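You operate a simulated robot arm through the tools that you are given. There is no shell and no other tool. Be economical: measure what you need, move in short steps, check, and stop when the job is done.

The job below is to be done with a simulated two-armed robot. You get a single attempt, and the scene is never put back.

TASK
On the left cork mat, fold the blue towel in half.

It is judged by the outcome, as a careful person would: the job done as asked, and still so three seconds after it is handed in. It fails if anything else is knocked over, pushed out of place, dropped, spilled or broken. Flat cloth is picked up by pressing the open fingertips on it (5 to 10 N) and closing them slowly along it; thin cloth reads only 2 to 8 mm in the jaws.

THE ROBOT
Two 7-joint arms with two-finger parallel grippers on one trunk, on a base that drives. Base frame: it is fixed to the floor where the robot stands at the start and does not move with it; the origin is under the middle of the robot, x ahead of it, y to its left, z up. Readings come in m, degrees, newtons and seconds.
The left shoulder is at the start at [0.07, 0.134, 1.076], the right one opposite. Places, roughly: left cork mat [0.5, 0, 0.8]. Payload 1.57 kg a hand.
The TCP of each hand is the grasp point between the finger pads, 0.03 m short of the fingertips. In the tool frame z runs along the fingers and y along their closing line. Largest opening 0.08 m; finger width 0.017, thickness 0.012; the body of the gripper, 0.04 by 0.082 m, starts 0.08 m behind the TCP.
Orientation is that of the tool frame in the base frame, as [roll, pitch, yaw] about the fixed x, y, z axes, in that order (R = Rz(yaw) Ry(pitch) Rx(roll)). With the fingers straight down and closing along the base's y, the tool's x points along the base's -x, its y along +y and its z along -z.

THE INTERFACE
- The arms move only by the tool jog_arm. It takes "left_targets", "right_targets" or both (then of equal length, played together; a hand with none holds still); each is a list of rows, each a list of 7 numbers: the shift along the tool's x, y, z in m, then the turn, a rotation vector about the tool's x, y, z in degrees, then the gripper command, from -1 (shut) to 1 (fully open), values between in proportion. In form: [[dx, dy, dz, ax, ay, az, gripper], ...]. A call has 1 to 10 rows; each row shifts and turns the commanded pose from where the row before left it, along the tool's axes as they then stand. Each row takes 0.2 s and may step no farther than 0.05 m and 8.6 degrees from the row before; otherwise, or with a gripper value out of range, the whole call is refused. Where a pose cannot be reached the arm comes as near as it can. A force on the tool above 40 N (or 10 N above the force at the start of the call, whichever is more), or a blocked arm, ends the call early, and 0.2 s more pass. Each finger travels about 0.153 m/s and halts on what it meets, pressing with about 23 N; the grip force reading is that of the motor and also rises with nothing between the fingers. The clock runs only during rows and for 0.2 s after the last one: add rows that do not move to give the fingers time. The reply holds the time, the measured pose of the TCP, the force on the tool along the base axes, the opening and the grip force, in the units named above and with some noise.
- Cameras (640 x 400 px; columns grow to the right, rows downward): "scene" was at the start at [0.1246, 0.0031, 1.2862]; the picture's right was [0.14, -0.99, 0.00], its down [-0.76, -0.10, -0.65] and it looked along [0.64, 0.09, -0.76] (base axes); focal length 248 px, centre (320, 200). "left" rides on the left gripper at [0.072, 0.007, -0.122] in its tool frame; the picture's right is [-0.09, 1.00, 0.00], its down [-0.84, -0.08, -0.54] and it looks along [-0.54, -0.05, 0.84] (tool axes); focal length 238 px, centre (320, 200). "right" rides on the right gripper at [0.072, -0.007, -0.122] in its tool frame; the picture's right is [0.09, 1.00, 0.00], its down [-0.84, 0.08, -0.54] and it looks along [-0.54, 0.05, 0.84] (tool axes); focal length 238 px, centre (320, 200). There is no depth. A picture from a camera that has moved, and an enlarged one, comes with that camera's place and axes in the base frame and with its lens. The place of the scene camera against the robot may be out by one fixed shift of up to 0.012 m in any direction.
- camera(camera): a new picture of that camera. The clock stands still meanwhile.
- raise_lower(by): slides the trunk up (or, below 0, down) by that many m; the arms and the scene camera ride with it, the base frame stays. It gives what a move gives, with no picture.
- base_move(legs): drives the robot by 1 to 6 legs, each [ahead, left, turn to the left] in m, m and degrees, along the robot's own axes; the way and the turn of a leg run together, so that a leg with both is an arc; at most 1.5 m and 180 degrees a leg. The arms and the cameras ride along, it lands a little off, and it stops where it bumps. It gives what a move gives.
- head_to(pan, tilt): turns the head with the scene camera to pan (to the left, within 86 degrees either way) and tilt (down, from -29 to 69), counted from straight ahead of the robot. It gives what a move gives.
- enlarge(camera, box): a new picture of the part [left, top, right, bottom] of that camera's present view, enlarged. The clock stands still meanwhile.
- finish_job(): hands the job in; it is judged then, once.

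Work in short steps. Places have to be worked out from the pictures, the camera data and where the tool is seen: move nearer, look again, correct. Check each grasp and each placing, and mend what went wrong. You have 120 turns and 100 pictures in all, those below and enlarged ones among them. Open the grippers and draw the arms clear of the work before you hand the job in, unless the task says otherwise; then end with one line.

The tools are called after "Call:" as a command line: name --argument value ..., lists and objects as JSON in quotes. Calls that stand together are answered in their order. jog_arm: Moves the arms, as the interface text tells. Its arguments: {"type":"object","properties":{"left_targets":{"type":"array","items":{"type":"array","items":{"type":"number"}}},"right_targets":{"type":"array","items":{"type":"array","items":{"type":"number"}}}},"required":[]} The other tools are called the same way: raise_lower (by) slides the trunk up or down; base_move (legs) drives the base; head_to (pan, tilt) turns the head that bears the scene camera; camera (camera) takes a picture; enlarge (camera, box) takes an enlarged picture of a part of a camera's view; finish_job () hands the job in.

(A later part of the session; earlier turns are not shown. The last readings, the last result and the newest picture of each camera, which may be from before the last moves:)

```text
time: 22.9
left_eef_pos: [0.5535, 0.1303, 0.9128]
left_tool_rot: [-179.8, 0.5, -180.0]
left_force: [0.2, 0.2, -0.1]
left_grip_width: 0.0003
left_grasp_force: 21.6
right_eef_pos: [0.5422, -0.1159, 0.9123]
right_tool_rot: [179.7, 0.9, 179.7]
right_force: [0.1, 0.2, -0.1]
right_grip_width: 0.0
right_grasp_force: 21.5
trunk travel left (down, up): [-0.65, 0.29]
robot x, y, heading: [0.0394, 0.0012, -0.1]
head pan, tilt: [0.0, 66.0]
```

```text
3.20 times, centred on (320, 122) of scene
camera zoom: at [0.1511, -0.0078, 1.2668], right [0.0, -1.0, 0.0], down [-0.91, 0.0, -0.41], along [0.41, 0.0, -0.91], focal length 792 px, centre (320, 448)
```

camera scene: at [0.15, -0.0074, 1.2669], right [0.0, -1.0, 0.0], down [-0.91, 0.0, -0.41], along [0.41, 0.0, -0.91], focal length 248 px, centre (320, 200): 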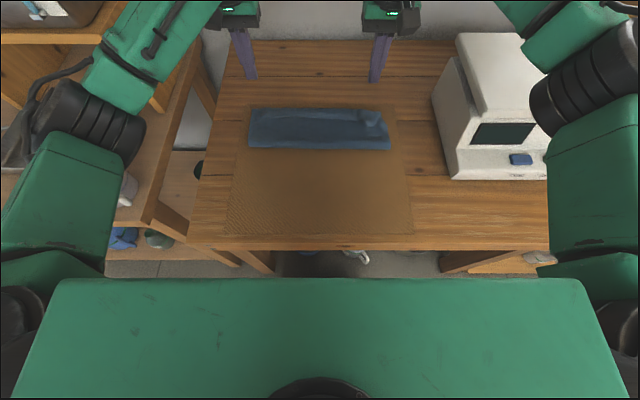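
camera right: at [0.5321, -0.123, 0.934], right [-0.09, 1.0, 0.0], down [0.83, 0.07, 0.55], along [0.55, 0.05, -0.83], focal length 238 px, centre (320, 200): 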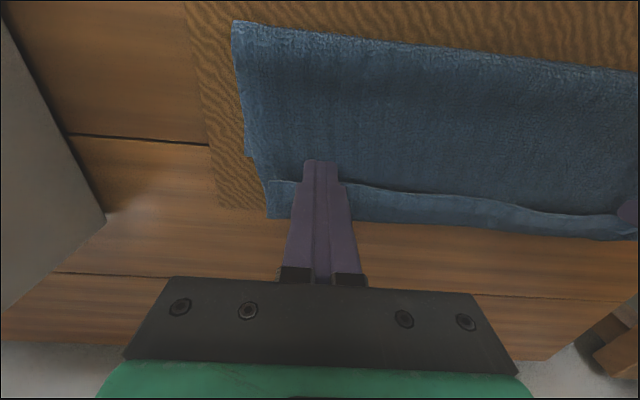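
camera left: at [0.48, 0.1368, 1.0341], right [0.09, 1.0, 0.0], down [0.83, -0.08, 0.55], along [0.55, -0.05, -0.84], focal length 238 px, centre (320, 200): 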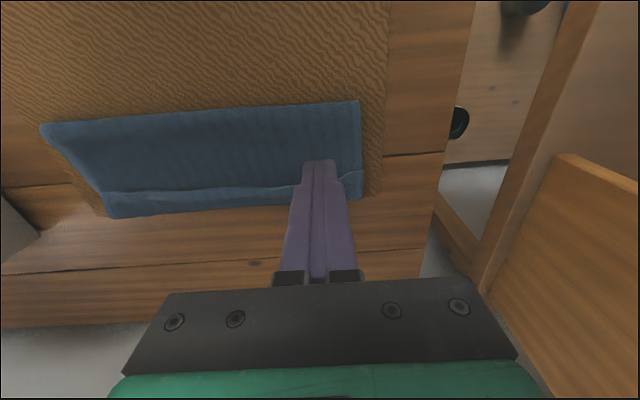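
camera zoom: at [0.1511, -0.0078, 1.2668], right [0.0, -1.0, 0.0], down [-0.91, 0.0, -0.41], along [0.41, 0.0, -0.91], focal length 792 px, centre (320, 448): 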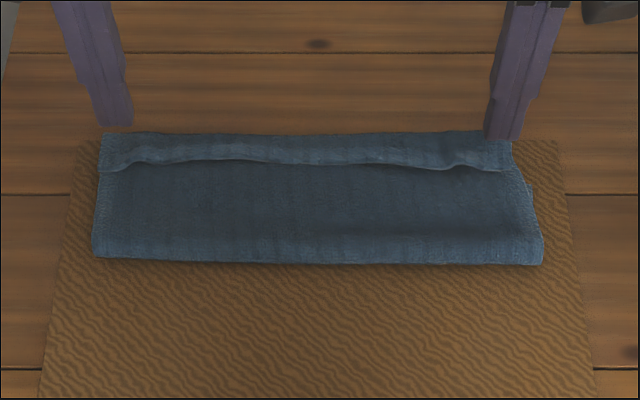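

The strip is the end of the top layer, flipped back about 3 cm. First I'll drag the whole towel back about 4 cm by pressing on its body; I lower the closed fingertips onto it.

Call:
jog_arm --left_targets '[[-0.012, 0, 0.03, 0, 0, 0, -1], [-0.012, 0, 0.03, 0, 0, 0, -1], [0, 0, 0.03, 0, 0, 0, -1], [0, 0, 0.017, 0, 0, 0, -1], [0, 0, 0.003, 0, 0, 0, -1], [0, 0, 0.002, 0, 0, 0, -1], [0, 0, 0, 0, 0, 0, -1]]' --right_targets '[[-0.015, 0, 0.03, 0, 0, 0, -1], [-0.015, 0, 0.03, 0, 0, 0, -1], [0, 0, 0.03, 0, 0, 0, -1], [0, 0, 0.017, 0, 0, 0, -1], [0, 0, 0.003, 0, 0, 0, -1], [0, 0, 0.002, 0, 0, 0, -1], [0, 0, 0, 0, 0, 0, -1]]'

```text
time: 24.6
left_eef_pos: [0.5791, 0.1302, 0.801]
left_tool_rot: [-179.9, 0.5, -180.0]
left_force: [1.4, -0.5, 2.4]
left_grip_width: 0.0001
left_grasp_force: 20.6
right_eef_pos: [0.5748, -0.1149, 0.7999]
right_tool_rot: [179.8, 1.0, 179.8]
right_force: [0.6, 0.0, 3.6]
right_grip_width: 0.0
right_grasp_force: 21.1
trunk travel left (down, up): [-0.65, 0.29]
robot x, y, heading: [0.0452, -0.002, 0.3]
head pan, tilt: [0.0, 66.0]
```

Light contact on both. I press 2 mm more and drag 4.5 cm back toward the robot.

Call:
jog_arm --left_targets '[[0, 0, 0.002, 0, 0, 0, -1], [0.006, 0, 0, 0, 0, 0, -1], [0.008, 0, 0, 0, 0, 0, -1], [0.008, 0, 0, 0, 0, 0, -1], [0.008, 0, 0, 0, 0, 0, -1], [0.008, 0, 0, 0, 0, 0, -1], [0.007, 0, 0, 0, 0, 0, -1], [0, 0, 0, 0, 0, 0, -1], [0, 0, -0.03, 0, 0, 0, -1], [0, 0, -0.04, 0, 0, 0, -1]]' --right_targets '[[0, 0, 0.002, 0, 0, 0, -1], [0.006, 0, 0, 0, 0, 0, -1], [0.008, 0, 0, 0, 0, 0, -1], [0.008, 0, 0, 0, 0, 0, -1], [0.008, 0, 0, 0, 0, 0, -1], [0.008, 0, 0, 0, 0, 0, -1], [0.007, 0, 0, 0, 0, 0, -1], [0, 0, 0, 0, 0, 0, -1], [0, 0, -0.03, 0, 0, 0, -1], [0, 0, -0.04, 0, 0, 0, -1]]'

Call:
camera --camera "left"

Call:
camera --camera "right"

Call:
enlarge --camera "scene" --box '[220, 60, 420, 185]'

```text
time: 26.8
left_eef_pos: [0.5326, 0.1304, 0.8691]
left_tool_rot: [-179.9, 0.5, -179.8]
left_force: [-0.2, 0.8, 0.6]
left_grip_width: 0.0002
left_grasp_force: 21.4
right_eef_pos: [0.5265, -0.1146, 0.8668]
right_tool_rot: [179.8, 0.8, 179.7]
right_force: [0.6, 0.3, 0.2]
right_grip_width: 0.0001
right_grasp_force: 21.3
trunk travel left (down, up): [-0.65, 0.29]
robot x, y, heading: [0.0439, 0.0026, 0.0]
head pan, tilt: [0.0, 66.0]
```

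```text
62 pictures are left
camera left: at [0.4593, 0.1361, 0.9899], right [0.09, 1.0, 0.0], down [0.83, -0.07, 0.55], along [0.55, -0.05, -0.84], focal length 238 px, centre (320, 200)
```

left: 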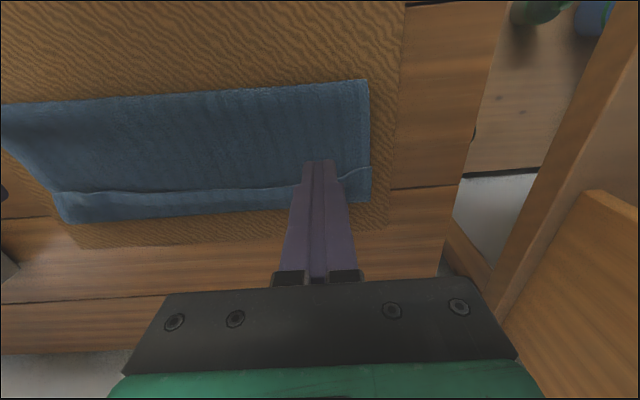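

```text
61 pictures are left
camera right: at [0.4546, -0.1222, 0.9876], right [-0.09, 1.0, 0.0], down [0.83, 0.07, 0.55], along [0.55, 0.05, -0.83], focal length 238 px, centre (320, 200)
```

right: 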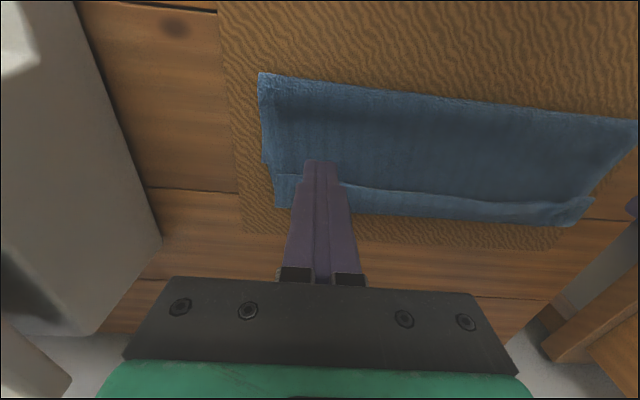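

```text
3.20 times, centred on (320, 122) of scene
camera zoom: at [0.1507, -0.0069, 1.2666], right [0.0, -1.0, 0.0], down [-0.91, 0.0, -0.41], along [0.41, 0.0, -0.91], focal length 792 px, centre (320, 448)
```

zoom: 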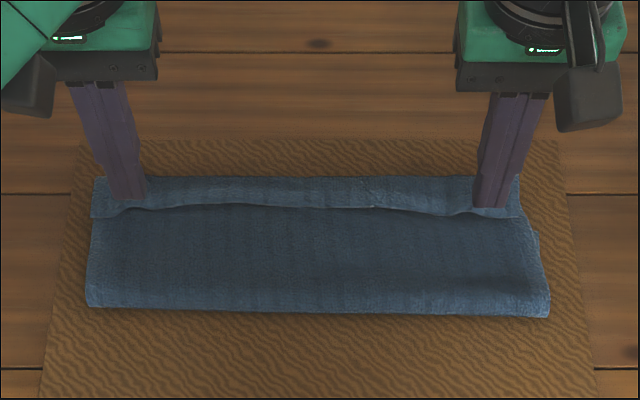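

Towel moved back: fold 0.487, far edge 0.614, hem 0.577. Now I go to pinch just the flipped strip near each end, jaws closing along y; approach first.

Call:
jog_arm --left_targets '[[-0.02, 0.002, 0, 0, 0, 0, -0.15], [-0.02, 0.002, 0.02, 0, 0, 0, -0.15], [-0.014, 0, 0.02, 0, 0, 0, -0.15], [0, 0, 0.02, 0, 0, 0, -0.15], [0, 0, 0.004, 0, 0, 0, -0.15], [0, 0, 0, 0, 0, 0, -0.15]]' --right_targets '[[-0.02, 0.002, 0, 0, 0, 0, -0.15], [-0.02, 0.002, 0.02, 0, 0, 0, -0.15], [-0.018, 0, 0.02, 0, 0, 0, -0.15], [0, 0, 0.018, 0, 0, 0, -0.15], [0, 0, 0.004, 0, 0, 0, -0.15], [0, 0, 0, 0, 0, 0, -0.15]]'

Call:
camera --camera "left"

Call:
camera --camera "right"

```text
time: 28.1
left_eef_pos: [0.5894, 0.1344, 0.8044]
left_tool_rot: [-179.9, 0.5, -179.9]
left_force: [-0.9, 0.3, 0.9]
left_grip_width: 0.034
left_grasp_force: 0.1
right_eef_pos: [0.5884, -0.1109, 0.8042]
right_tool_rot: [179.8, 0.8, 179.7]
right_force: [0.3, 0.8, -0.1]
right_grip_width: 0.0337
right_grasp_force: 0.0
trunk travel left (down, up): [-0.65, 0.29]
robot x, y, heading: [0.0455, 0.0007, 0.1]
head pan, tilt: [0.0, 66.0]
```

```text
59 pictures are left
camera left: at [0.5151, 0.1406, 0.9259], right [0.09, 1.0, 0.0], down [0.83, -0.08, 0.55], along [0.55, -0.05, -0.84], focal length 238 px, centre (320, 200)
```

left: 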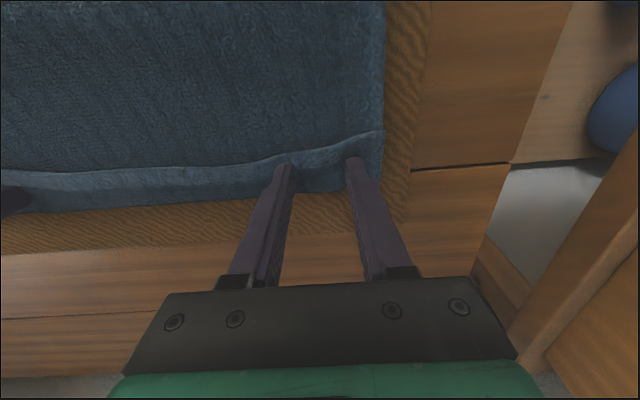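

```text
58 pictures are left
camera right: at [0.5154, -0.1188, 0.9263], right [-0.09, 1.0, 0.0], down [0.83, 0.07, 0.55], along [0.55, 0.05, -0.83], focal length 238 px, centre (320, 200)
```

right: 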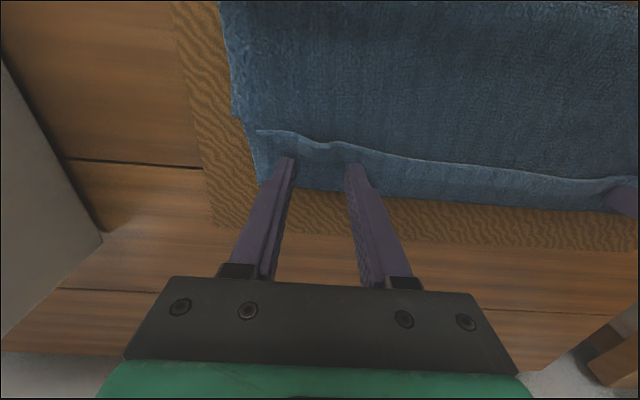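

Both jaws straddle the strip. I press down gently and close slowly.

Call:
jog_arm --left_targets '[[0, 0, 0.002, 0, 0, 0, -0.15], [0, 0, 0.002, 0, 0, 0, -0.15], [0, 0, 0.001, 0, 0, 0, -0.25], [0, 0, 0, 0, 0, 0, -0.37], [0, 0, 0, 0, 0, 0, -0.5], [0, 0, 0, 0, 0, 0, -0.62], [0, 0, 0, 0, 0, 0, -0.75], [0, 0, 0, 0, 0, 0, -0.87], [0, 0, 0, 0, 0, 0, -1], [0, 0, 0, 0, 0, 0, -1]]' --right_targets '[[0.003, 0, 0.002, 0, 0, 0, -0.15], [0, 0, 0.002, 0, 0, 0, -0.15], [0, 0, 0.001, 0, 0, 0, -0.25], [0, 0, 0, 0, 0, 0, -0.37], [0, 0, 0, 0, 0, 0, -0.5], [0, 0, 0, 0, 0, 0, -0.62], [0, 0, 0, 0, 0, 0, -0.75], [0, 0, 0, 0, 0, 0, -0.87], [0, 0, 0, 0, 0, 0, -1], [0, 0, 0, 0, 0, 0, -1]]'

Call:
camera --camera "left"

Call:
camera --camera "right"

```text
time: 30.4
left_eef_pos: [0.5877, 0.1332, 0.8013]
left_tool_rot: [-179.9, 0.5, -179.9]
left_force: [0.4, -3.4, 9.0]
left_grip_width: 0.0072
left_grasp_force: 23.2
right_eef_pos: [0.584, -0.1111, 0.8029]
right_tool_rot: [179.7, 0.9, 179.7]
right_force: [-0.6, 4.5, 1.3]
right_grip_width: 0.0036
right_grasp_force: 22.6
trunk travel left (down, up): [-0.65, 0.29]
robot x, y, heading: [0.0398, -0.0003, -0.0]
head pan, tilt: [0.0, 66.0]
```

```text
57 pictures are left
camera left: at [0.5139, 0.1402, 0.9216], right [0.09, 1.0, 0.0], down [0.83, -0.08, 0.55], along [0.55, -0.05, -0.83], focal length 238 px, centre (320, 200)
```

left: 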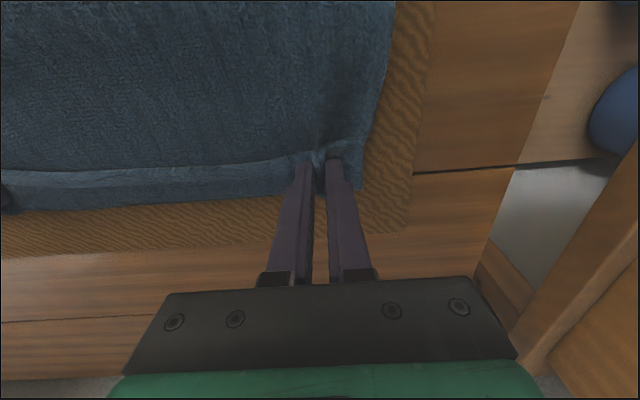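

```text
56 pictures are left
camera right: at [0.5108, -0.1187, 0.9227], right [-0.09, 1.0, 0.0], down [0.83, 0.07, 0.56], along [0.55, 0.05, -0.83], focal length 238 px, centre (320, 200)
```

right: 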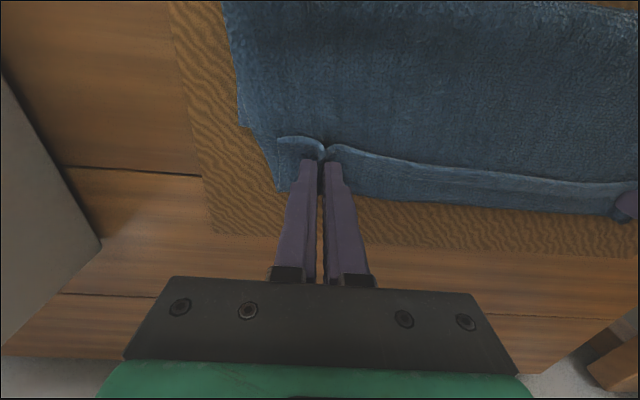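

Right holds one layer (3.6 mm); left took two (7.2 mm). I reopen the left, raise it 1.5 mm, and retry with less pressure.

Call:
jog_arm --left_targets '[[0, 0, 0, 0, 0, 0, -0.6], [0, 0, 0, 0, 0, 0, -0.15], [0, 0, -0.006, 0, 0, 0, -0.15], [0.002, 0, 0.0045, 0, 0, 0, -0.15], [0, 0, 0, 0, 0, 0, -0.35], [0, 0, 0, 0, 0, 0, -0.5], [0, 0, 0, 0, 0, 0, -0.65], [0, 0, 0, 0, 0, 0, -0.8], [0, 0, 0, 0, 0, 0, -1], [0, 0, 0, 0, 0, 0, -1]]'

Call:
camera --camera "left"

```text
time: 32.5
left_eef_pos: [0.5854, 0.1322, 0.802]
left_tool_rot: [-179.8, 0.6, -179.8]
left_force: [0.5, -4.4, 2.9]
left_grip_width: 0.0079
left_grasp_force: 22.7
right_eef_pos: [0.5846, -0.1106, 0.8021]
right_tool_rot: [179.6, 0.9, 179.7]
right_force: [0.1, 3.9, 1.7]
right_grip_width: 0.0034
right_grasp_force: 23.3
trunk travel left (down, up): [-0.65, 0.29]
robot x, y, heading: [0.0416, 0.0024, 0.1]
head pan, tilt: [0.0, 66.0]
```

```text
55 pictures are left
camera left: at [0.5125, 0.1399, 0.9227], right [0.09, 1.0, 0.0], down [0.83, -0.08, 0.55], along [0.55, -0.05, -0.84], focal length 238 px, centre (320, 200)
```

left: 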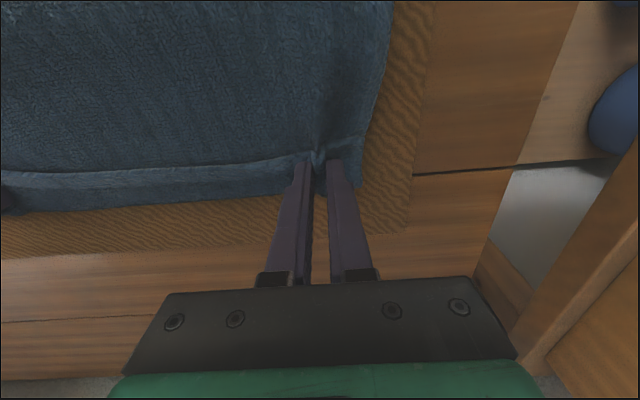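

Still two layers. I open the left, rise clear so the cloth relaxes, then close from a higher start.

Call:
jog_arm --left_targets '[[0, 0, 0, 0, 0, 0, -0.5], [0, 0, 0, 0, 0, 0, 0.1], [0, 0, -0.015, 0, 0, 0, 0.1], [0, 0, -0.02, 0, 0, 0, 0.1], [0.0, 0.004, 0, 0, 0, 0, 0], [0, 0, 0, 0, 0, 0, -0.2]]'

Call:
camera --camera "left"

```text
time: 34.0
left_eef_pos: [0.5865, 0.1386, 0.8366]
left_tool_rot: [-179.8, 0.5, -180.0]
left_force: [0.3, -0.2, 0.4]
left_grip_width: 0.0319
left_grasp_force: 0.1
right_eef_pos: [0.5844, -0.1109, 0.8012]
right_tool_rot: [179.8, 0.8, 179.7]
right_force: [-1.0, 0.9, 0.6]
right_grip_width: 0.0033
right_grasp_force: 23.0
trunk travel left (down, up): [-0.65, 0.29]
robot x, y, heading: [0.0432, 0.0003, 0.0]
head pan, tilt: [0.0, 66.0]
```

```text
54 pictures are left
camera left: at [0.5126, 0.1442, 0.9574], right [0.09, 1.0, 0.0], down [0.83, -0.08, 0.55], along [0.55, -0.05, -0.84], focal length 238 px, centre (320, 200)
```

left: 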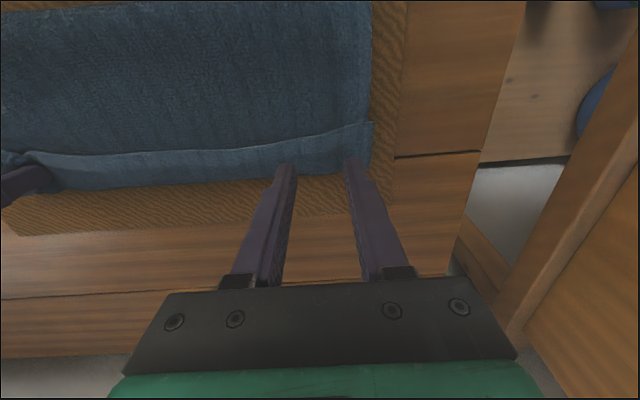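

The strip lies flat again. I lower with a narrower opening, nearer the hem, with barely any pressure, and close.

Call:
jog_arm --left_targets '[[0.004, 0, 0.015, 0, 0, 0, -0.3], [0, 0, 0.014, 0, 0, 0, -0.3], [0, 0, 0.004, 0, 0, 0, -0.3], [0, 0, 0, 0, 0, 0, -0.4], [0, 0, 0, 0, 0, 0, -0.5], [0, 0, 0, 0, 0, 0, -0.6], [0, 0, 0, 0, 0, 0, -0.7], [0, 0, 0, 0, 0, 0, -0.85], [0, 0, 0, 0, 0, 0, -1], [0, 0, 0, 0, 0, 0, -1]]'

Call:
camera --camera "left"

```text
time: 36.1
left_eef_pos: [0.5816, 0.1371, 0.8045]
left_tool_rot: [-179.8, 0.5, -179.9]
left_force: [0.5, -1.2, 2.2]
left_grip_width: 0.0039
left_grasp_force: 23.2
right_eef_pos: [0.5832, -0.1105, 0.8023]
right_tool_rot: [179.7, 0.8, 179.7]
right_force: [-0.3, 0.8, 1.6]
right_grip_width: 0.0035
right_grasp_force: 23.1
trunk travel left (down, up): [-0.65, 0.29]
robot x, y, heading: [0.046, -0.0012, 0.3]
head pan, tilt: [0.0, 66.0]
```

```text
53 pictures are left
camera left: at [0.5087, 0.1439, 0.9247], right [0.09, 1.0, 0.0], down [0.83, -0.08, 0.55], along [0.55, -0.05, -0.84], focal length 238 px, centre (320, 200)
```

left: 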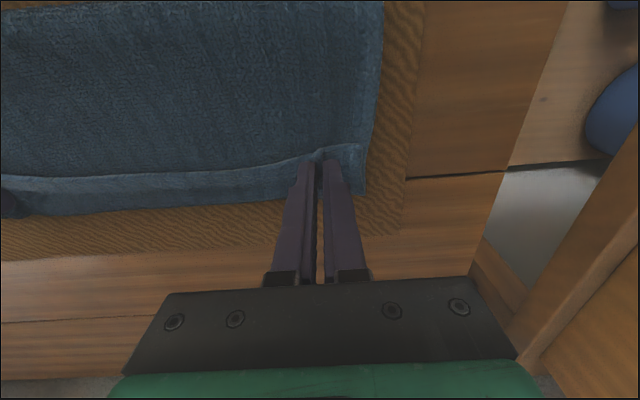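

Both now hold a single layer. I lift and carry the strip forward to unroll it.

Call:
jog_arm --left_targets '[[0, 0, -0.015, 0, 0, 0, -1], [0, 0, -0.015, 0, 0, 0, -1], [-0.008, 0, -0.01, 0, 0, 0, -1], [-0.012, 0, 0, 0, 0, 0, -1], [-0.012, 0, 0, 0, 0, 0, -1], [-0.012, 0, 0, 0, 0, 0, -1], [-0.01, 0, 0, 0, 0, 0, -1], [0, 0, 0, 0, 0, 0, -1]]' --right_targets '[[0, 0, -0.015, 0, 0, 0, -1], [0, 0, -0.015, 0, 0, 0, -1], [-0.008, 0, -0.01, 0, 0, 0, -1], [-0.012, 0, 0, 0, 0, 0, -1], [-0.012, 0, 0, 0, 0, 0, -1], [-0.012, 0, 0, 0, 0, 0, -1], [-0.01, 0, 0, 0, 0, 0, -1], [0, 0, 0, 0, 0, 0, -1]]'

Call:
camera --camera "left"

Call:
camera --camera "right"

Call:
enlarge --camera "scene" --box '[220, 60, 420, 185]'

```text
time: 38.0
left_eef_pos: [0.6372, 0.1382, 0.8436]
left_tool_rot: [-179.8, 0.5, -179.8]
left_force: [-0.2, -1.8, 0.1]
left_grip_width: 0.0034
left_grasp_force: 23.3
right_eef_pos: [0.638, -0.1106, 0.8411]
right_tool_rot: [179.8, 0.8, 179.7]
right_force: [-0.2, 0.8, 0.1]
right_grip_width: 0.0036
right_grasp_force: 22.8
trunk travel left (down, up): [-0.65, 0.29]
robot x, y, heading: [0.044, -0.0012, 0.2]
head pan, tilt: [0.0, 66.0]
```

```text
52 pictures are left
camera left: at [0.563, 0.1441, 0.965], right [0.09, 1.0, 0.0], down [0.83, -0.08, 0.55], along [0.55, -0.05, -0.84], focal length 238 px, centre (320, 200)
```

left: 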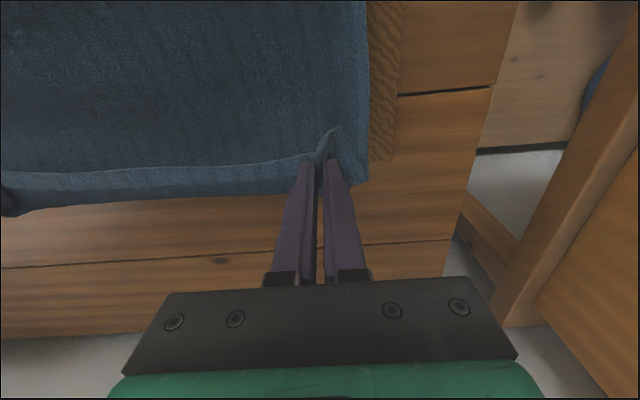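

```text
51 pictures are left
camera right: at [0.5652, -0.1195, 0.9625], right [-0.09, 1.0, 0.0], down [0.83, 0.07, 0.55], along [0.55, 0.05, -0.83], focal length 238 px, centre (320, 200)
```

right: 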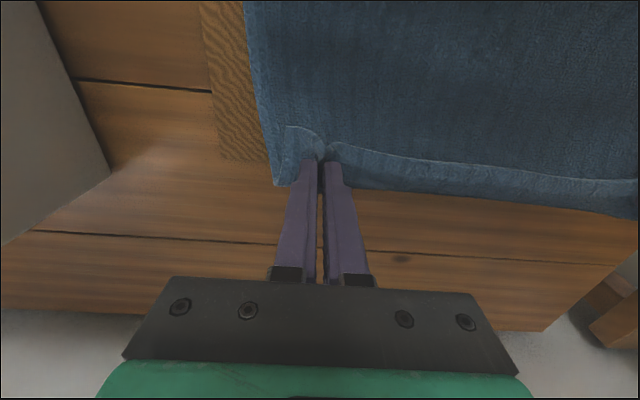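

```text
3.20 times, centred on (320, 122) of scene
camera zoom: at [0.1521, -0.0077, 1.2667], right [0.0, -1.0, 0.0], down [-0.91, 0.0, -0.41], along [0.41, 0.0, -0.91], focal length 792 px, centre (320, 448)
```

zoom: 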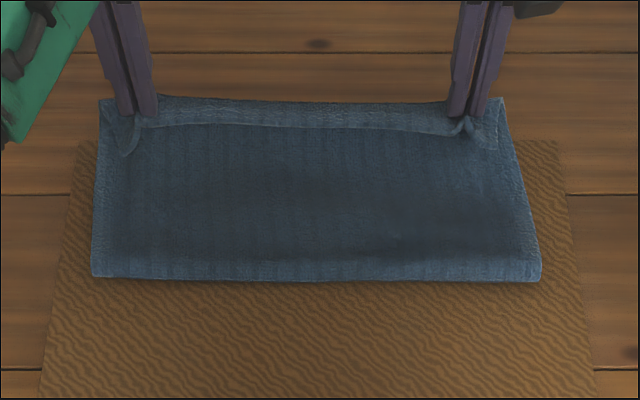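

The strip still droops in front of the fingertips. I'll move a little further forward and up, and let go in the air so the stiff hem can spring open.

Call:
jog_arm --left_targets '[[0, 0, -0.01, 0, 0, 0, -1], [0.02, 0, -0.005, 0, 0, 0, -1], [-0.03, 0, 0.005, 0, 0, 0, -0.9], [-0.01, 0, 0, 0, 0, 0, 0.3], [0, 0, -0.02, 0, 0, 0, 0.3], [0, 0, -0.03, 0, 0, 0, 0.3], [0, 0, -0.02, 0, 0, 0, -0.15]]' --right_targets '[[0, 0, -0.01, 0, 0, 0, -1], [0.02, 0, -0.005, 0, 0, 0, -1], [-0.03, 0, 0.005, 0, 0, 0, -0.9], [-0.01, 0, 0, 0, 0, 0, 0.3], [0, 0, -0.02, 0, 0, 0, 0.3], [0, 0, -0.03, 0, 0, 0, 0.3], [0, 0, -0.02, 0, 0, 0, -0.15]]'

Call:
enlarge --camera "scene" --box '[220, 60, 420, 185]'

Call:
camera --camera "left"

Call:
camera --camera "right"

```text
time: 39.5
left_eef_pos: [0.6542, 0.137, 0.924]
left_tool_rot: [-180.0, 0.4, -179.9]
left_force: [-0.4, 0.3, -0.7]
left_grip_width: 0.0337
left_grasp_force: 0.1
right_eef_pos: [0.6435, -0.1114, 0.9236]
right_tool_rot: [179.8, 0.9, 179.6]
right_force: [-0.3, 0.2, 1.0]
right_grip_width: 0.034
right_grasp_force: 0.0
right hand out of reach, approached as far as the arm can: row 4
trunk travel left (down, up): [-0.65, 0.29]
robot x, y, heading: [0.044, 0.0029, 0.0]
head pan, tilt: [0.0, 66.0]
```

```text
3.20 times, centred on (320, 122) of scene
camera zoom: at [0.1512, -0.0081, 1.2667], right [0.0, -1.0, 0.0], down [-0.91, 0.0, -0.41], along [0.41, 0.0, -0.91], focal length 792 px, centre (320, 448)
```

zoom: 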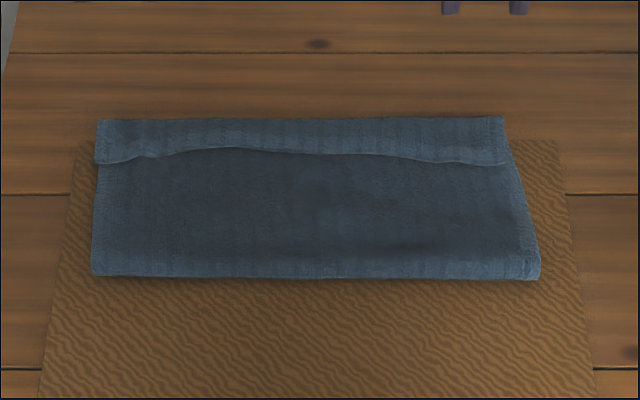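

```text
48 pictures are left
camera left: at [0.5808, 0.144, 1.0457], right [0.09, 1.0, 0.0], down [0.83, -0.08, 0.55], along [0.55, -0.05, -0.84], focal length 238 px, centre (320, 200)
```

left: 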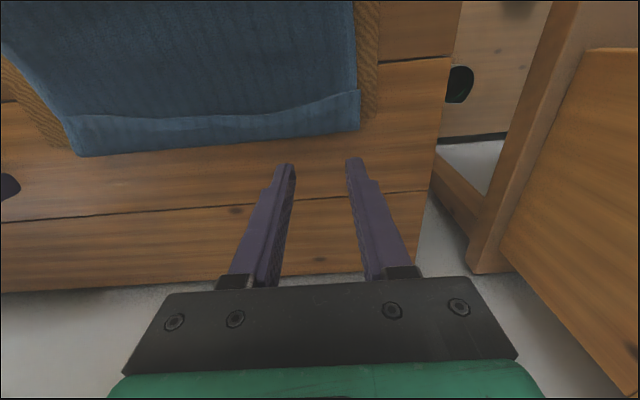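

```text
47 pictures are left
camera right: at [0.5714, -0.1196, 1.0432], right [-0.09, 1.0, 0.0], down [0.83, 0.07, 0.56], along [0.55, 0.05, -0.83], focal length 238 px, centre (320, 200)
```

right: 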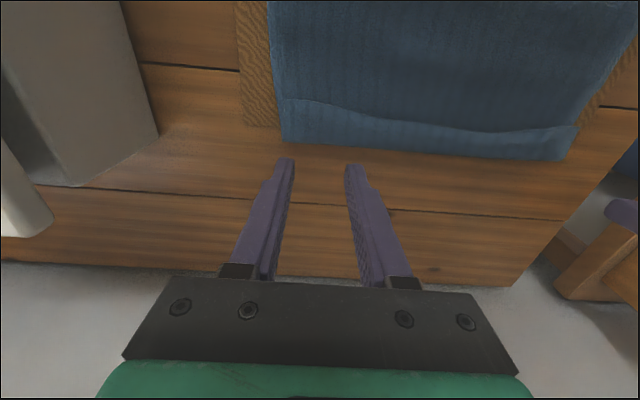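

The strip persists, and the fold has crept so it is no longer half. Better to open the towel fully again and fold it the other way (far edge toward me), where the wrist can rotate naturally. First I pinch the strip again.

Call:
jog_arm --left_targets '[[0.005, 0, 0.04, 0, 0, 0, -0.3], [0.004, 0, 0.04, 0, 0, 0, -0.3], [0, 0, 0.035, 0, 0, 0, -0.3], [0, 0, 0.004, 0, 0, 0, -0.3], [0, 0, 0.0, 0, 0, 0, -0.3]]' --right_targets '[[0, 0.003, 0.04, 0, 0, 0, -0.3], [0, 0, 0.04, 0, 0, 0, -0.3], [0, 0, 0.035, 0, 0, 0, -0.3], [0, 0, 0.004, 0, 0, 0, -0.3], [0, 0, 0.0, 0, 0, 0, -0.3]]'

Call:
camera --camera "left"

Call:
camera --camera "right"

```text
time: 40.8
left_eef_pos: [0.6487, 0.1369, 0.8049]
left_tool_rot: [-179.9, 0.4, -179.8]
left_force: [-1.3, 0.0, 0.3]
left_grip_width: 0.0282
left_grasp_force: 0.0
right_eef_pos: [0.6449, -0.1081, 0.8064]
right_tool_rot: [179.9, 0.9, 179.6]
right_force: [0.3, 1.2, -0.3]
right_grip_width: 0.0281
right_grasp_force: 0.1
right hand out of reach, approached as far as the arm can: row 3
trunk travel left (down, up): [-0.65, 0.29]
robot x, y, heading: [0.0476, -0.0004, 0.2]
head pan, tilt: [0.0, 66.0]
```

```text
46 pictures are left
camera left: at [0.5746, 0.1444, 0.9256], right [0.09, 1.0, 0.0], down [0.83, -0.07, 0.55], along [0.55, -0.05, -0.84], focal length 238 px, centre (320, 200)
```

left: 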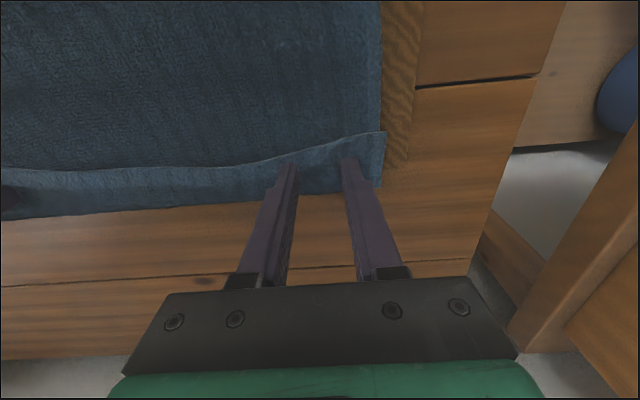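

```text
45 pictures are left
camera right: at [0.572, -0.1157, 0.9281], right [-0.09, 1.0, 0.0], down [0.83, 0.07, 0.56], along [0.55, 0.05, -0.83], focal length 238 px, centre (320, 200)
```

right: 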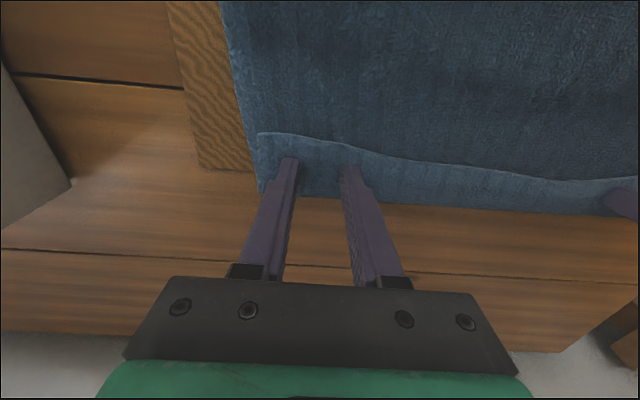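

Positioned on the strip. I lower a few mm more to find contact.

Call:
jog_arm --left_targets '[[0.003, 0, 0.003, 0, 0, 0, -0.3], [0, 0, 0.0025, 0, 0, 0, -0.3], [0, 0, 0, 0, 0, 0, -0.3]]' --right_targets '[[0.003, 0, 0.004, 0, 0, 0, -0.3], [0, 0, 0.003, 0, 0, 0, -0.3], [0, 0, 0, 0, 0, 0, -0.3]]'

```text
time: 41.5
left_eef_pos: [0.6442, 0.1378, 0.799]
left_tool_rot: [-180.0, 0.6, -179.9]
left_force: [1.5, 0.8, 5.5]
left_grip_width: 0.0281
left_grasp_force: 0.0
right_eef_pos: [0.6422, -0.1069, 0.8017]
right_tool_rot: [179.7, 0.9, 179.7]
right_force: [1.8, -0.3, 1.7]
right_grip_width: 0.0277
right_grasp_force: 0.0
trunk travel left (down, up): [-0.65, 0.29]
robot x, y, heading: [0.0452, -0.0005, -0.0]
head pan, tilt: [0.0, 66.0]
```

Light contact (5.5 N and 1.7 N). I close slowly, easing the left up a hair and the right down slightly.

Call:
jog_arm --left_targets '[[0, 0, -0.001, 0, 0, 0, -0.4], [0, 0, 0, 0, 0, 0, -0.5], [0, 0, 0, 0, 0, 0, -0.6], [0, 0, 0, 0, 0, 0, -0.7], [0, 0, 0, 0, 0, 0, -0.85], [0, 0, 0, 0, 0, 0, -1], [0, 0, 0, 0, 0, 0, -1]]' --right_targets '[[0, 0, 0.0008, 0, 0, 0, -0.4], [0, 0, 0, 0, 0, 0, -0.5], [0, 0, 0, 0, 0, 0, -0.6], [0, 0, 0, 0, 0, 0, -0.7], [0, 0, 0, 0, 0, 0, -0.85], [0, 0, 0, 0, 0, 0, -1], [0, 0, 0, 0, 0, 0, -1]]'

```text
time: 43.1
left_eef_pos: [0.6453, 0.1378, 0.8006]
left_tool_rot: [-180.0, 0.5, -179.9]
left_force: [0.0, -0.4, 2.8]
left_grip_width: 0.0039
left_grasp_force: 23.2
right_eef_pos: [0.6409, -0.1076, 0.8013]
right_tool_rot: [179.7, 0.8, 179.8]
right_force: [0.3, 0.3, 3.1]
right_grip_width: 0.0
right_grasp_force: 21.5
trunk travel left (down, up): [-0.65, 0.29]
robot x, y, heading: [0.047, 0.0019, -0.2]
head pan, tilt: [0.0, 66.0]
```

Left holds (3.9 mm); right slipped (0). I reopen the right and press about 2 mm deeper.

Call:
jog_arm --right_targets '[[0, 0, -0.006, 0, 0, 0, -0.8], [0, 0, 0, 0, 0, 0, -0.2], [0, 0, 0.006, 0, 0, 0, -0.2], [0, 0, 0.002, 0, 0, 0, -0.2], [0, 0, 0, 0, 0, 0, -0.4], [0, 0, 0, 0, 0, 0, -0.55], [0, 0, 0, 0, 0, 0, -0.7], [0, 0, 0, 0, 0, 0, -0.85], [0, 0, 0, 0, 0, 0, -1], [0, 0, 0, 0, 0, 0, -1]]'

Call:
camera --camera "right"

```text
time: 45.4
left_eef_pos: [0.643, 0.1368, 0.8001]
left_tool_rot: [-179.8, 0.5, -180.0]
left_force: [-0.5, -6.1, 1.7]
left_grip_width: 0.0039
left_grasp_force: 23.0
right_eef_pos: [0.6409, -0.1064, 0.8009]
right_tool_rot: [179.7, 1.0, 179.9]
right_force: [2.4, 6.1, 10.8]
right_grip_width: 0.0075
right_grasp_force: 22.4
trunk travel left (down, up): [-0.65, 0.29]
robot x, y, heading: [0.0477, -0.0011, 0.1]
head pan, tilt: [0.0, 66.0]
```

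```text
44 pictures are left
camera right: at [0.5689, -0.1149, 0.9196], right [-0.09, 1.0, 0.0], down [0.83, 0.07, 0.56], along [0.55, 0.05, -0.83], focal length 238 px, centre (320, 200)
```

right: 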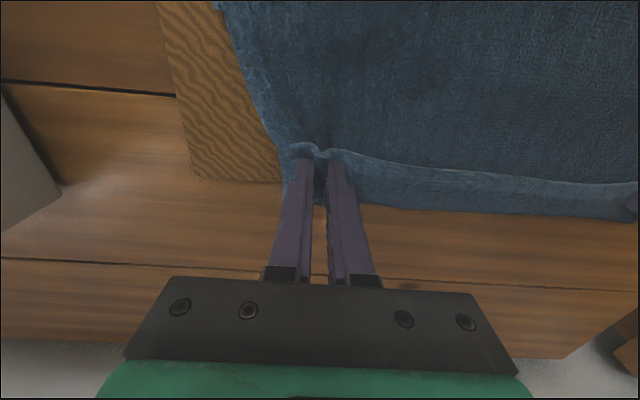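

Now the right took two layers. I open, lift clear, and retry in between (about 1 mm less deep).

Call:
jog_arm --right_targets '[[0, 0, 0, 0, 0, 0, -0.5], [0, 0, 0, 0, 0, 0, 0.1], [0, 0, -0.02, 0, 0, 0, 0.1], [0, 0, 0, 0, 0, 0, -0.2], [0, 0, 0.0185, 0, 0, 0, -0.2], [0, 0, 0, 0, 0, 0, -0.4], [0, 0, 0, 0, 0, 0, -0.6], [0, 0, 0, 0, 0, 0, -0.8], [0, 0, 0, 0, 0, 0, -1], [0, 0, 0, 0, 0, 0, -1]]'

```text
time: 47.5
left_eef_pos: [0.6446, 0.1377, 0.8014]
left_tool_rot: [-179.9, 0.6, -179.9]
left_force: [0.5, -5.2, 2.7]
left_grip_width: 0.0036
left_grasp_force: 22.9
right_eef_pos: [0.642, -0.1069, 0.8]
right_tool_rot: [179.7, 0.9, 179.7]
right_force: [0.0, 5.9, 5.8]
right_grip_width: 0.0069
right_grasp_force: 23.1
trunk travel left (down, up): [-0.65, 0.29]
robot x, y, heading: [0.0479, -0.0018, 0.1]
head pan, tilt: [0.0, 66.0]
```

Still about two layers. I retry another millimetre higher with a narrower opening.

Call:
jog_arm --right_targets '[[0, 0, 0, 0, 0, 0, -0.5], [0, 0, 0, 0, 0, 0, 0.1], [0, 0, -0.02, 0, 0, 0, 0.1], [0.002, 0, 0, 0, 0, 0, -0.3], [0, 0, 0.0188, 0, 0, 0, -0.3], [0, 0, 0, 0, 0, 0, -0.45], [0, 0, 0, 0, 0, 0, -0.6], [0, 0, 0, 0, 0, 0, -0.8], [0, 0, 0, 0, 0, 0, -1], [0, 0, 0, 0, 0, 0, -1]]'

Call:
camera --camera "right"

```text
time: 49.8
left_eef_pos: [0.6445, 0.1383, 0.7999]
left_tool_rot: [-179.9, 0.6, -180.0]
left_force: [0.1, -3.7, 2.4]
left_grip_width: 0.004
left_grasp_force: 22.6
right_eef_pos: [0.6399, -0.1065, 0.8015]
right_tool_rot: [179.6, 0.8, 179.8]
right_force: [0.7, 5.5, 2.1]
right_grip_width: 0.0037
right_grasp_force: 22.9
trunk travel left (down, up): [-0.65, 0.29]
robot x, y, heading: [0.0438, 0.0, -0.2]
head pan, tilt: [0.0, 66.0]
```

```text
43 pictures are left
camera right: at [0.5675, -0.1149, 0.9212], right [-0.09, 1.0, 0.0], down [0.83, 0.07, 0.56], along [0.55, 0.05, -0.83], focal length 238 px, centre (320, 200)
```

right: 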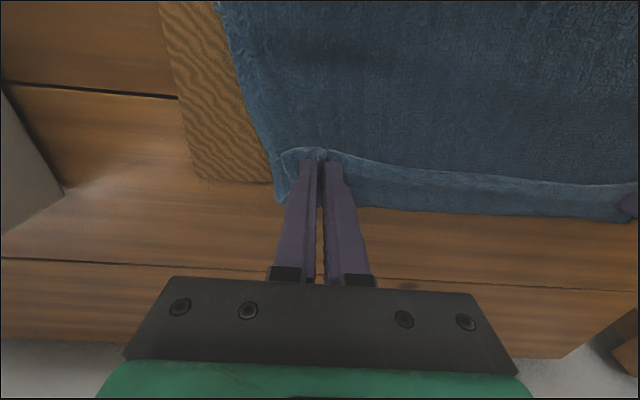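

Both hold one layer. I lift and carry the near edge back toward the robot to open the towel.

Call:
jog_arm --left_targets '[[0, 0, -0.02, 0, 0, 0, -1], [0.01, 0, -0.03, 0, 0, 0, -1], [0.03, 0, -0.03, 0, 0, 0, -1], [0.03, 0, -0.02, 0, 0, 0, -1], [0.03, 0, -0.01, 0, 0, 0, -1], [0.03, 0, 0, 0, 0, 0, -1], [0.03, 0, 0, 0, 0, 0, -1], [0.03, 0, 0.0, 0, 0, 0, -1], [0.03, 0, 0.01, 0, 0, 0, -1], [0.02, 0, 0.02, 0, 0, 0, -1]]' --right_targets '[[0, 0, -0.02, 0, 0, 0, -1], [0.01, 0, -0.03, 0, 0, 0, -1], [0.03, 0, -0.03, 0, 0, 0, -1], [0.03, 0, -0.02, 0, 0, 0, -1], [0.03, 0, -0.01, 0, 0, 0, -1], [0.03, 0, 0, 0, 0, 0, -1], [0.03, 0, 0, 0, 0, 0, -1], [0.03, 0, 0.0, 0, 0, 0, -1], [0.03, 0, 0.01, 0, 0, 0, -1], [0.02, 0, 0.02, 0, 0, 0, -1]]'

Call:
camera --camera "scene"

Call:
camera --camera "left"

```text
time: 52.0
left_eef_pos: [0.5572, 0.1838, 0.8159]
left_tool_rot: [178.2, 2.0, -177.8]
left_force: [-0.4, -0.2, 0.2]
left_grip_width: 0.0
left_grasp_force: 21.3
left hand out of reach, approached as far as the arm can: row 4, 5, 6, 7, 8, 9
right_eef_pos: [0.3978, -0.1074, 0.8763]
right_tool_rot: [179.8, 0.8, 179.7]
right_force: [-0.6, 0.0, -0.1]
right_grip_width: 0.0027
right_grasp_force: 22.8
trunk travel left (down, up): [-0.65, 0.29]
robot x, y, heading: [0.0464, -0.0043, 0.2]
head pan, tilt: [0.0, 66.0]
```

```text
42 pictures are left
camera scene: at [0.1518, -0.0071, 1.2668], right [0.0, -1.0, 0.0], down [-0.91, 0.0, -0.41], along [0.41, 0.0, -0.91], focal length 248 px, centre (320, 200)
```

scene: 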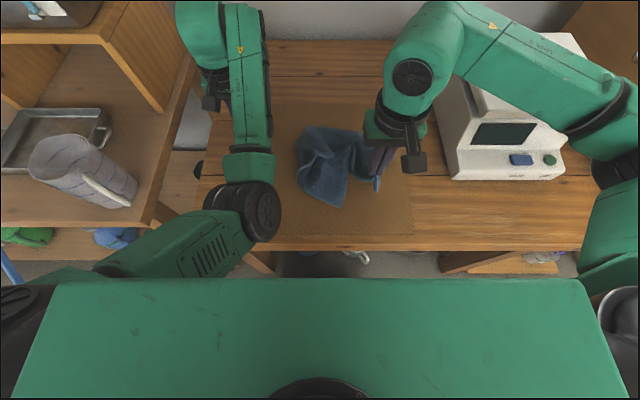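

```text
41 pictures are left
camera left: at [0.4799, 0.184, 0.935], right [0.05, 1.0, 0.03], down [0.82, -0.06, 0.57], along [0.57, 0.0, -0.82], focal length 238 px, centre (320, 200)
```

left: 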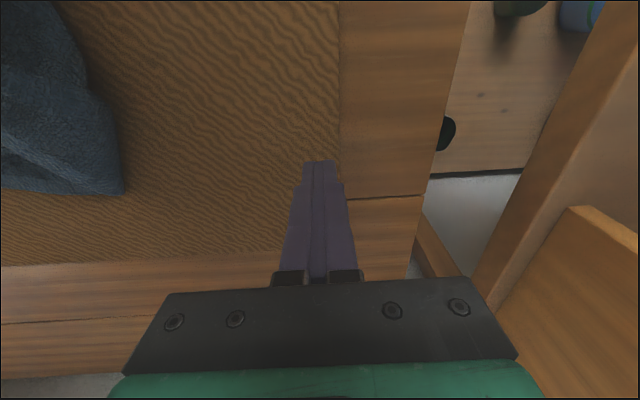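

The left arm hit a joint limit and lost its corner; the towel got pulled askew, held now by the right. I first move the left arm up into a better posture.

Call:
jog_arm --left_targets '[[0, 0, -0.03, 0, 0, 0, -1], [0, 0, -0.03, 0, 0, 0, -1], [0, 0, -0.03, 0, 0, 0, -1], [0, 0, -0.03, 0, 0, 0, -1], [0.02, 0, -0.02, 0, 0, 0, -1], [0.02, 0, -0.02, 0, 0, 0, -1], [0.02, 0, 0, 0, 0, 0, -1], [0, 0, 0, 0, 0, 0, -1]]'

Call:
camera --camera "scene"

Call:
camera --camera "right"

```text
time: 53.8
left_eef_pos: [0.6045, 0.1851, 0.9106]
left_tool_rot: [-179.9, 0.4, -179.9]
left_force: [0.1, -0.2, 0.2]
left_grip_width: 0.0
left_grasp_force: 21.3
left hand out of reach, approached as far as the arm can: row 1, 2, 3, 4, 5, 6, 7
right_eef_pos: [0.3985, -0.1063, 0.8767]
right_tool_rot: [179.8, 0.8, 179.7]
right_force: [0.2, 0.0, 0.1]
right_grip_width: 0.0028
right_grasp_force: 23.0
trunk travel left (down, up): [-0.65, 0.29]
robot x, y, heading: [0.0467, 0.0, 0.0]
head pan, tilt: [0.0, 66.0]
```

```text
40 pictures are left
camera scene: at [0.1523, -0.0077, 1.2667], right [0.0, -1.0, 0.0], down [-0.91, 0.0, -0.41], along [0.41, 0.0, -0.91], focal length 248 px, centre (320, 200)
```

scene: 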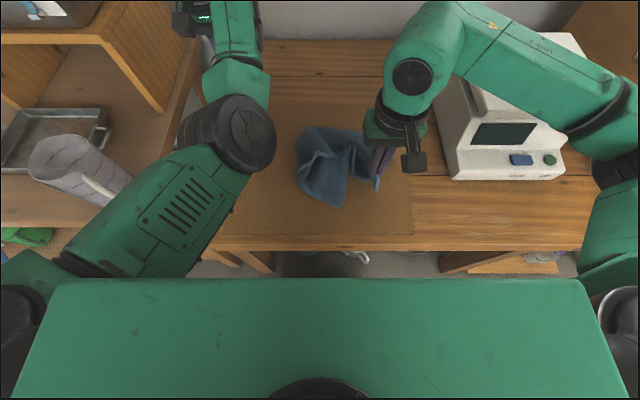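

```text
39 pictures are left
camera right: at [0.3262, -0.1143, 0.9969], right [-0.09, 1.0, 0.0], down [0.83, 0.07, 0.55], along [0.55, 0.05, -0.83], focal length 238 px, centre (320, 200)
```

right: 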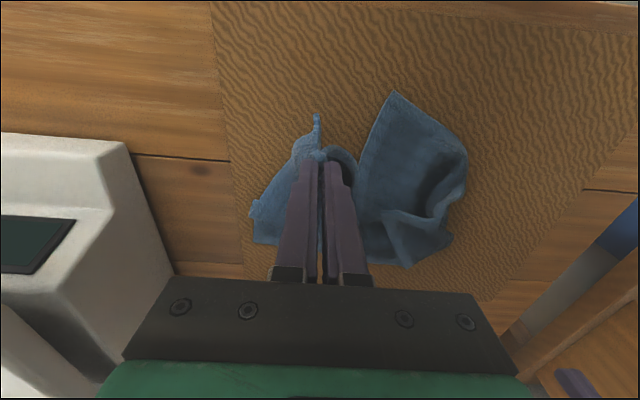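

The left elbow ended in an odd posture. I try bringing the left hand back toward its starting pose, up and outward, in small steps.

Call:
jog_arm --left_targets '[[0, 0, -0.02, 0, 0, 0, -1], [0, 0, -0.02, 0, 0, 0, -1], [0.01, 0.01, -0.02, 0, 0, 0, -1], [0.02, 0.01, -0.01, 0, 0, 0, -1], [0.02, 0.01, 0, 0, 0, 0, -1], [0.02, 0.01, 0, 0, 0, 0, -1], [0.02, 0, 0, 0, 0, 0, -1], [0.02, 0, 0, 0, 0, 0, -1], [0, 0, 0, 0, 0, 0, -1]]'

Call:
camera --camera "scene"

```text
time: 55.8
left_eef_pos: [0.5734, 0.266, 0.9818]
left_tool_rot: [-179.8, 0.4, -179.9]
left_force: [0.3, 0.0, -0.4]
left_grip_width: 0.0
left_grasp_force: 22.0
left hand out of reach, approached as far as the arm can: row 1, 3, 4, 5, 6, 7, 8
right_eef_pos: [0.3983, -0.1069, 0.8777]
right_tool_rot: [179.8, 0.8, 179.7]
right_force: [-0.9, -0.4, 0.2]
right_grip_width: 0.0029
right_grasp_force: 23.1
trunk travel left (down, up): [-0.65, 0.29]
robot x, y, heading: [0.0456, 0.0027, 0.1]
head pan, tilt: [0.0, 66.0]
```

```text
38 pictures are left
camera scene: at [0.1524, -0.0077, 1.2667], right [0.0, -1.0, 0.0], down [-0.91, 0.0, -0.41], along [0.41, 0.0, -0.91], focal length 248 px, centre (320, 200)
```

scene: 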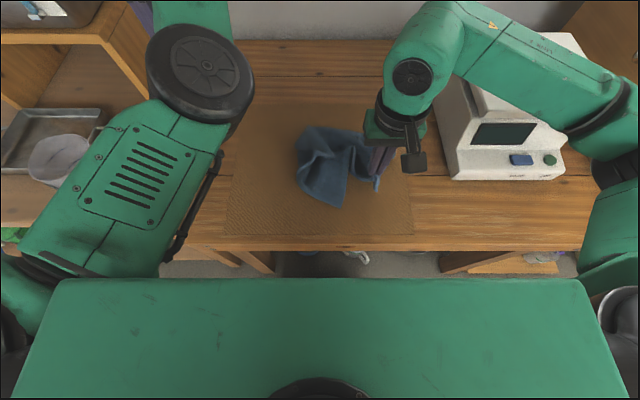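

The elbow is coming up. I continue retracting the left hand backward in small steps.

Call:
jog_arm --left_targets '[[0.015, 0, -0.01, 0, 0, 0, -1], [0.015, 0, -0.01, 0, 0, 0, -1], [0.015, 0, -0.01, 0, 0, 0, -1], [0.015, 0, -0.01, 0, 0, 0, -1], [0.015, 0, -0.01, 0, 0, 0, -1], [0.015, 0, -0.01, 0, 0, 0, -1], [0.015, 0, 0, 0, 0, 0, -1], [0.015, 0, 0, 0, 0, 0, -1], [0.015, 0, 0, 0, 0, 0, -1], [0, 0, 0, 0, 0, 0, -1]]'

Call:
camera --camera "scene"

```text
time: 58.0
left_eef_pos: [0.5575, 0.2878, 1.0139]
left_tool_rot: [-179.9, 0.3, -179.8]
left_force: [0.1, -0.3, 0.9]
left_grip_width: 0.0002
left_grasp_force: 21.0
left hand out of reach, approached as far as the arm can: row 1, 2, 3, 4, 5, 6, 7, 8, 9
right_eef_pos: [0.3975, -0.1058, 0.876]
right_tool_rot: [179.7, 0.8, 179.6]
right_force: [0.1, 0.1, 0.5]
right_grip_width: 0.0029
right_grasp_force: 23.4
trunk travel left (down, up): [-0.65, 0.29]
robot x, y, heading: [0.0475, -0.0011, -0.0]
head pan, tilt: [0.0, 66.0]
```

```text
37 pictures are left
camera scene: at [0.1524, -0.0075, 1.2667], right [0.0, -1.0, 0.0], down [-0.91, 0.0, -0.41], along [0.41, 0.0, -0.91], focal length 248 px, centre (320, 200)
```

scene: 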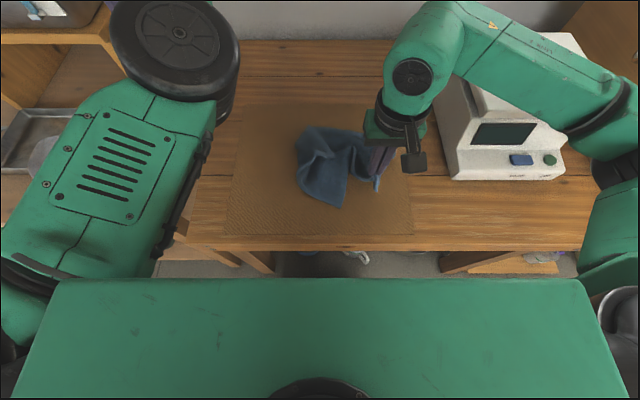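

A wrist limit seems to block it. I let the tool tilt (tips forward) to free the wrist, then see whether retracting works.

Call:
jog_arm --left_targets '[[0, 0, 0, 0, -8, 0, -1], [0, 0, 0, 0, -8, 0, -1], [0, 0, 0, 0, -8, 0, -1], [0, 0, 0, 0, -8, 0, -1], [0, 0, 0, 0, -8, 0, -1], [0, 0, -0.03, 0, 0, 0, -1], [0, 0, -0.03, 0, 0, 0, -1], [0, 0, -0.03, 0, 0, 0, -1], [0, 0, 0, 0, 0, 0, -1]]'

Call:
camera --camera "scene"

```text
time: 60.0
left_eef_pos: [0.5483, 0.3238, 1.0747]
left_tool_rot: [-179.8, 40.6, -179.7]
left_force: [0.6, 0.5, -0.2]
left_grip_width: 0.0
left_grasp_force: 21.1
left hand out of reach, approached as far as the arm can: row 1, 2, 6, 7, 8
right_eef_pos: [0.3985, -0.1065, 0.8761]
right_tool_rot: [179.8, 0.8, 179.7]
right_force: [-0.8, -0.9, 0.3]
right_grip_width: 0.0027
right_grasp_force: 23.0
trunk travel left (down, up): [-0.65, 0.29]
robot x, y, heading: [0.0455, 0.0007, -0.1]
head pan, tilt: [0.0, 66.0]
```

```text
36 pictures are left
camera scene: at [0.1526, -0.0077, 1.2666], right [0.0, -1.0, 0.0], down [-0.91, 0.0, -0.41], along [0.41, 0.0, -0.91], focal length 248 px, centre (320, 200)
```

scene: 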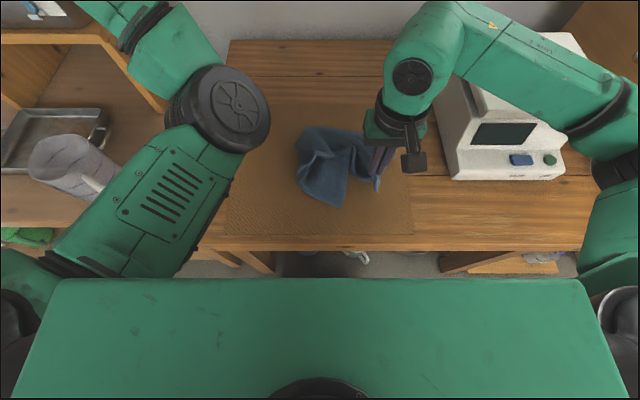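

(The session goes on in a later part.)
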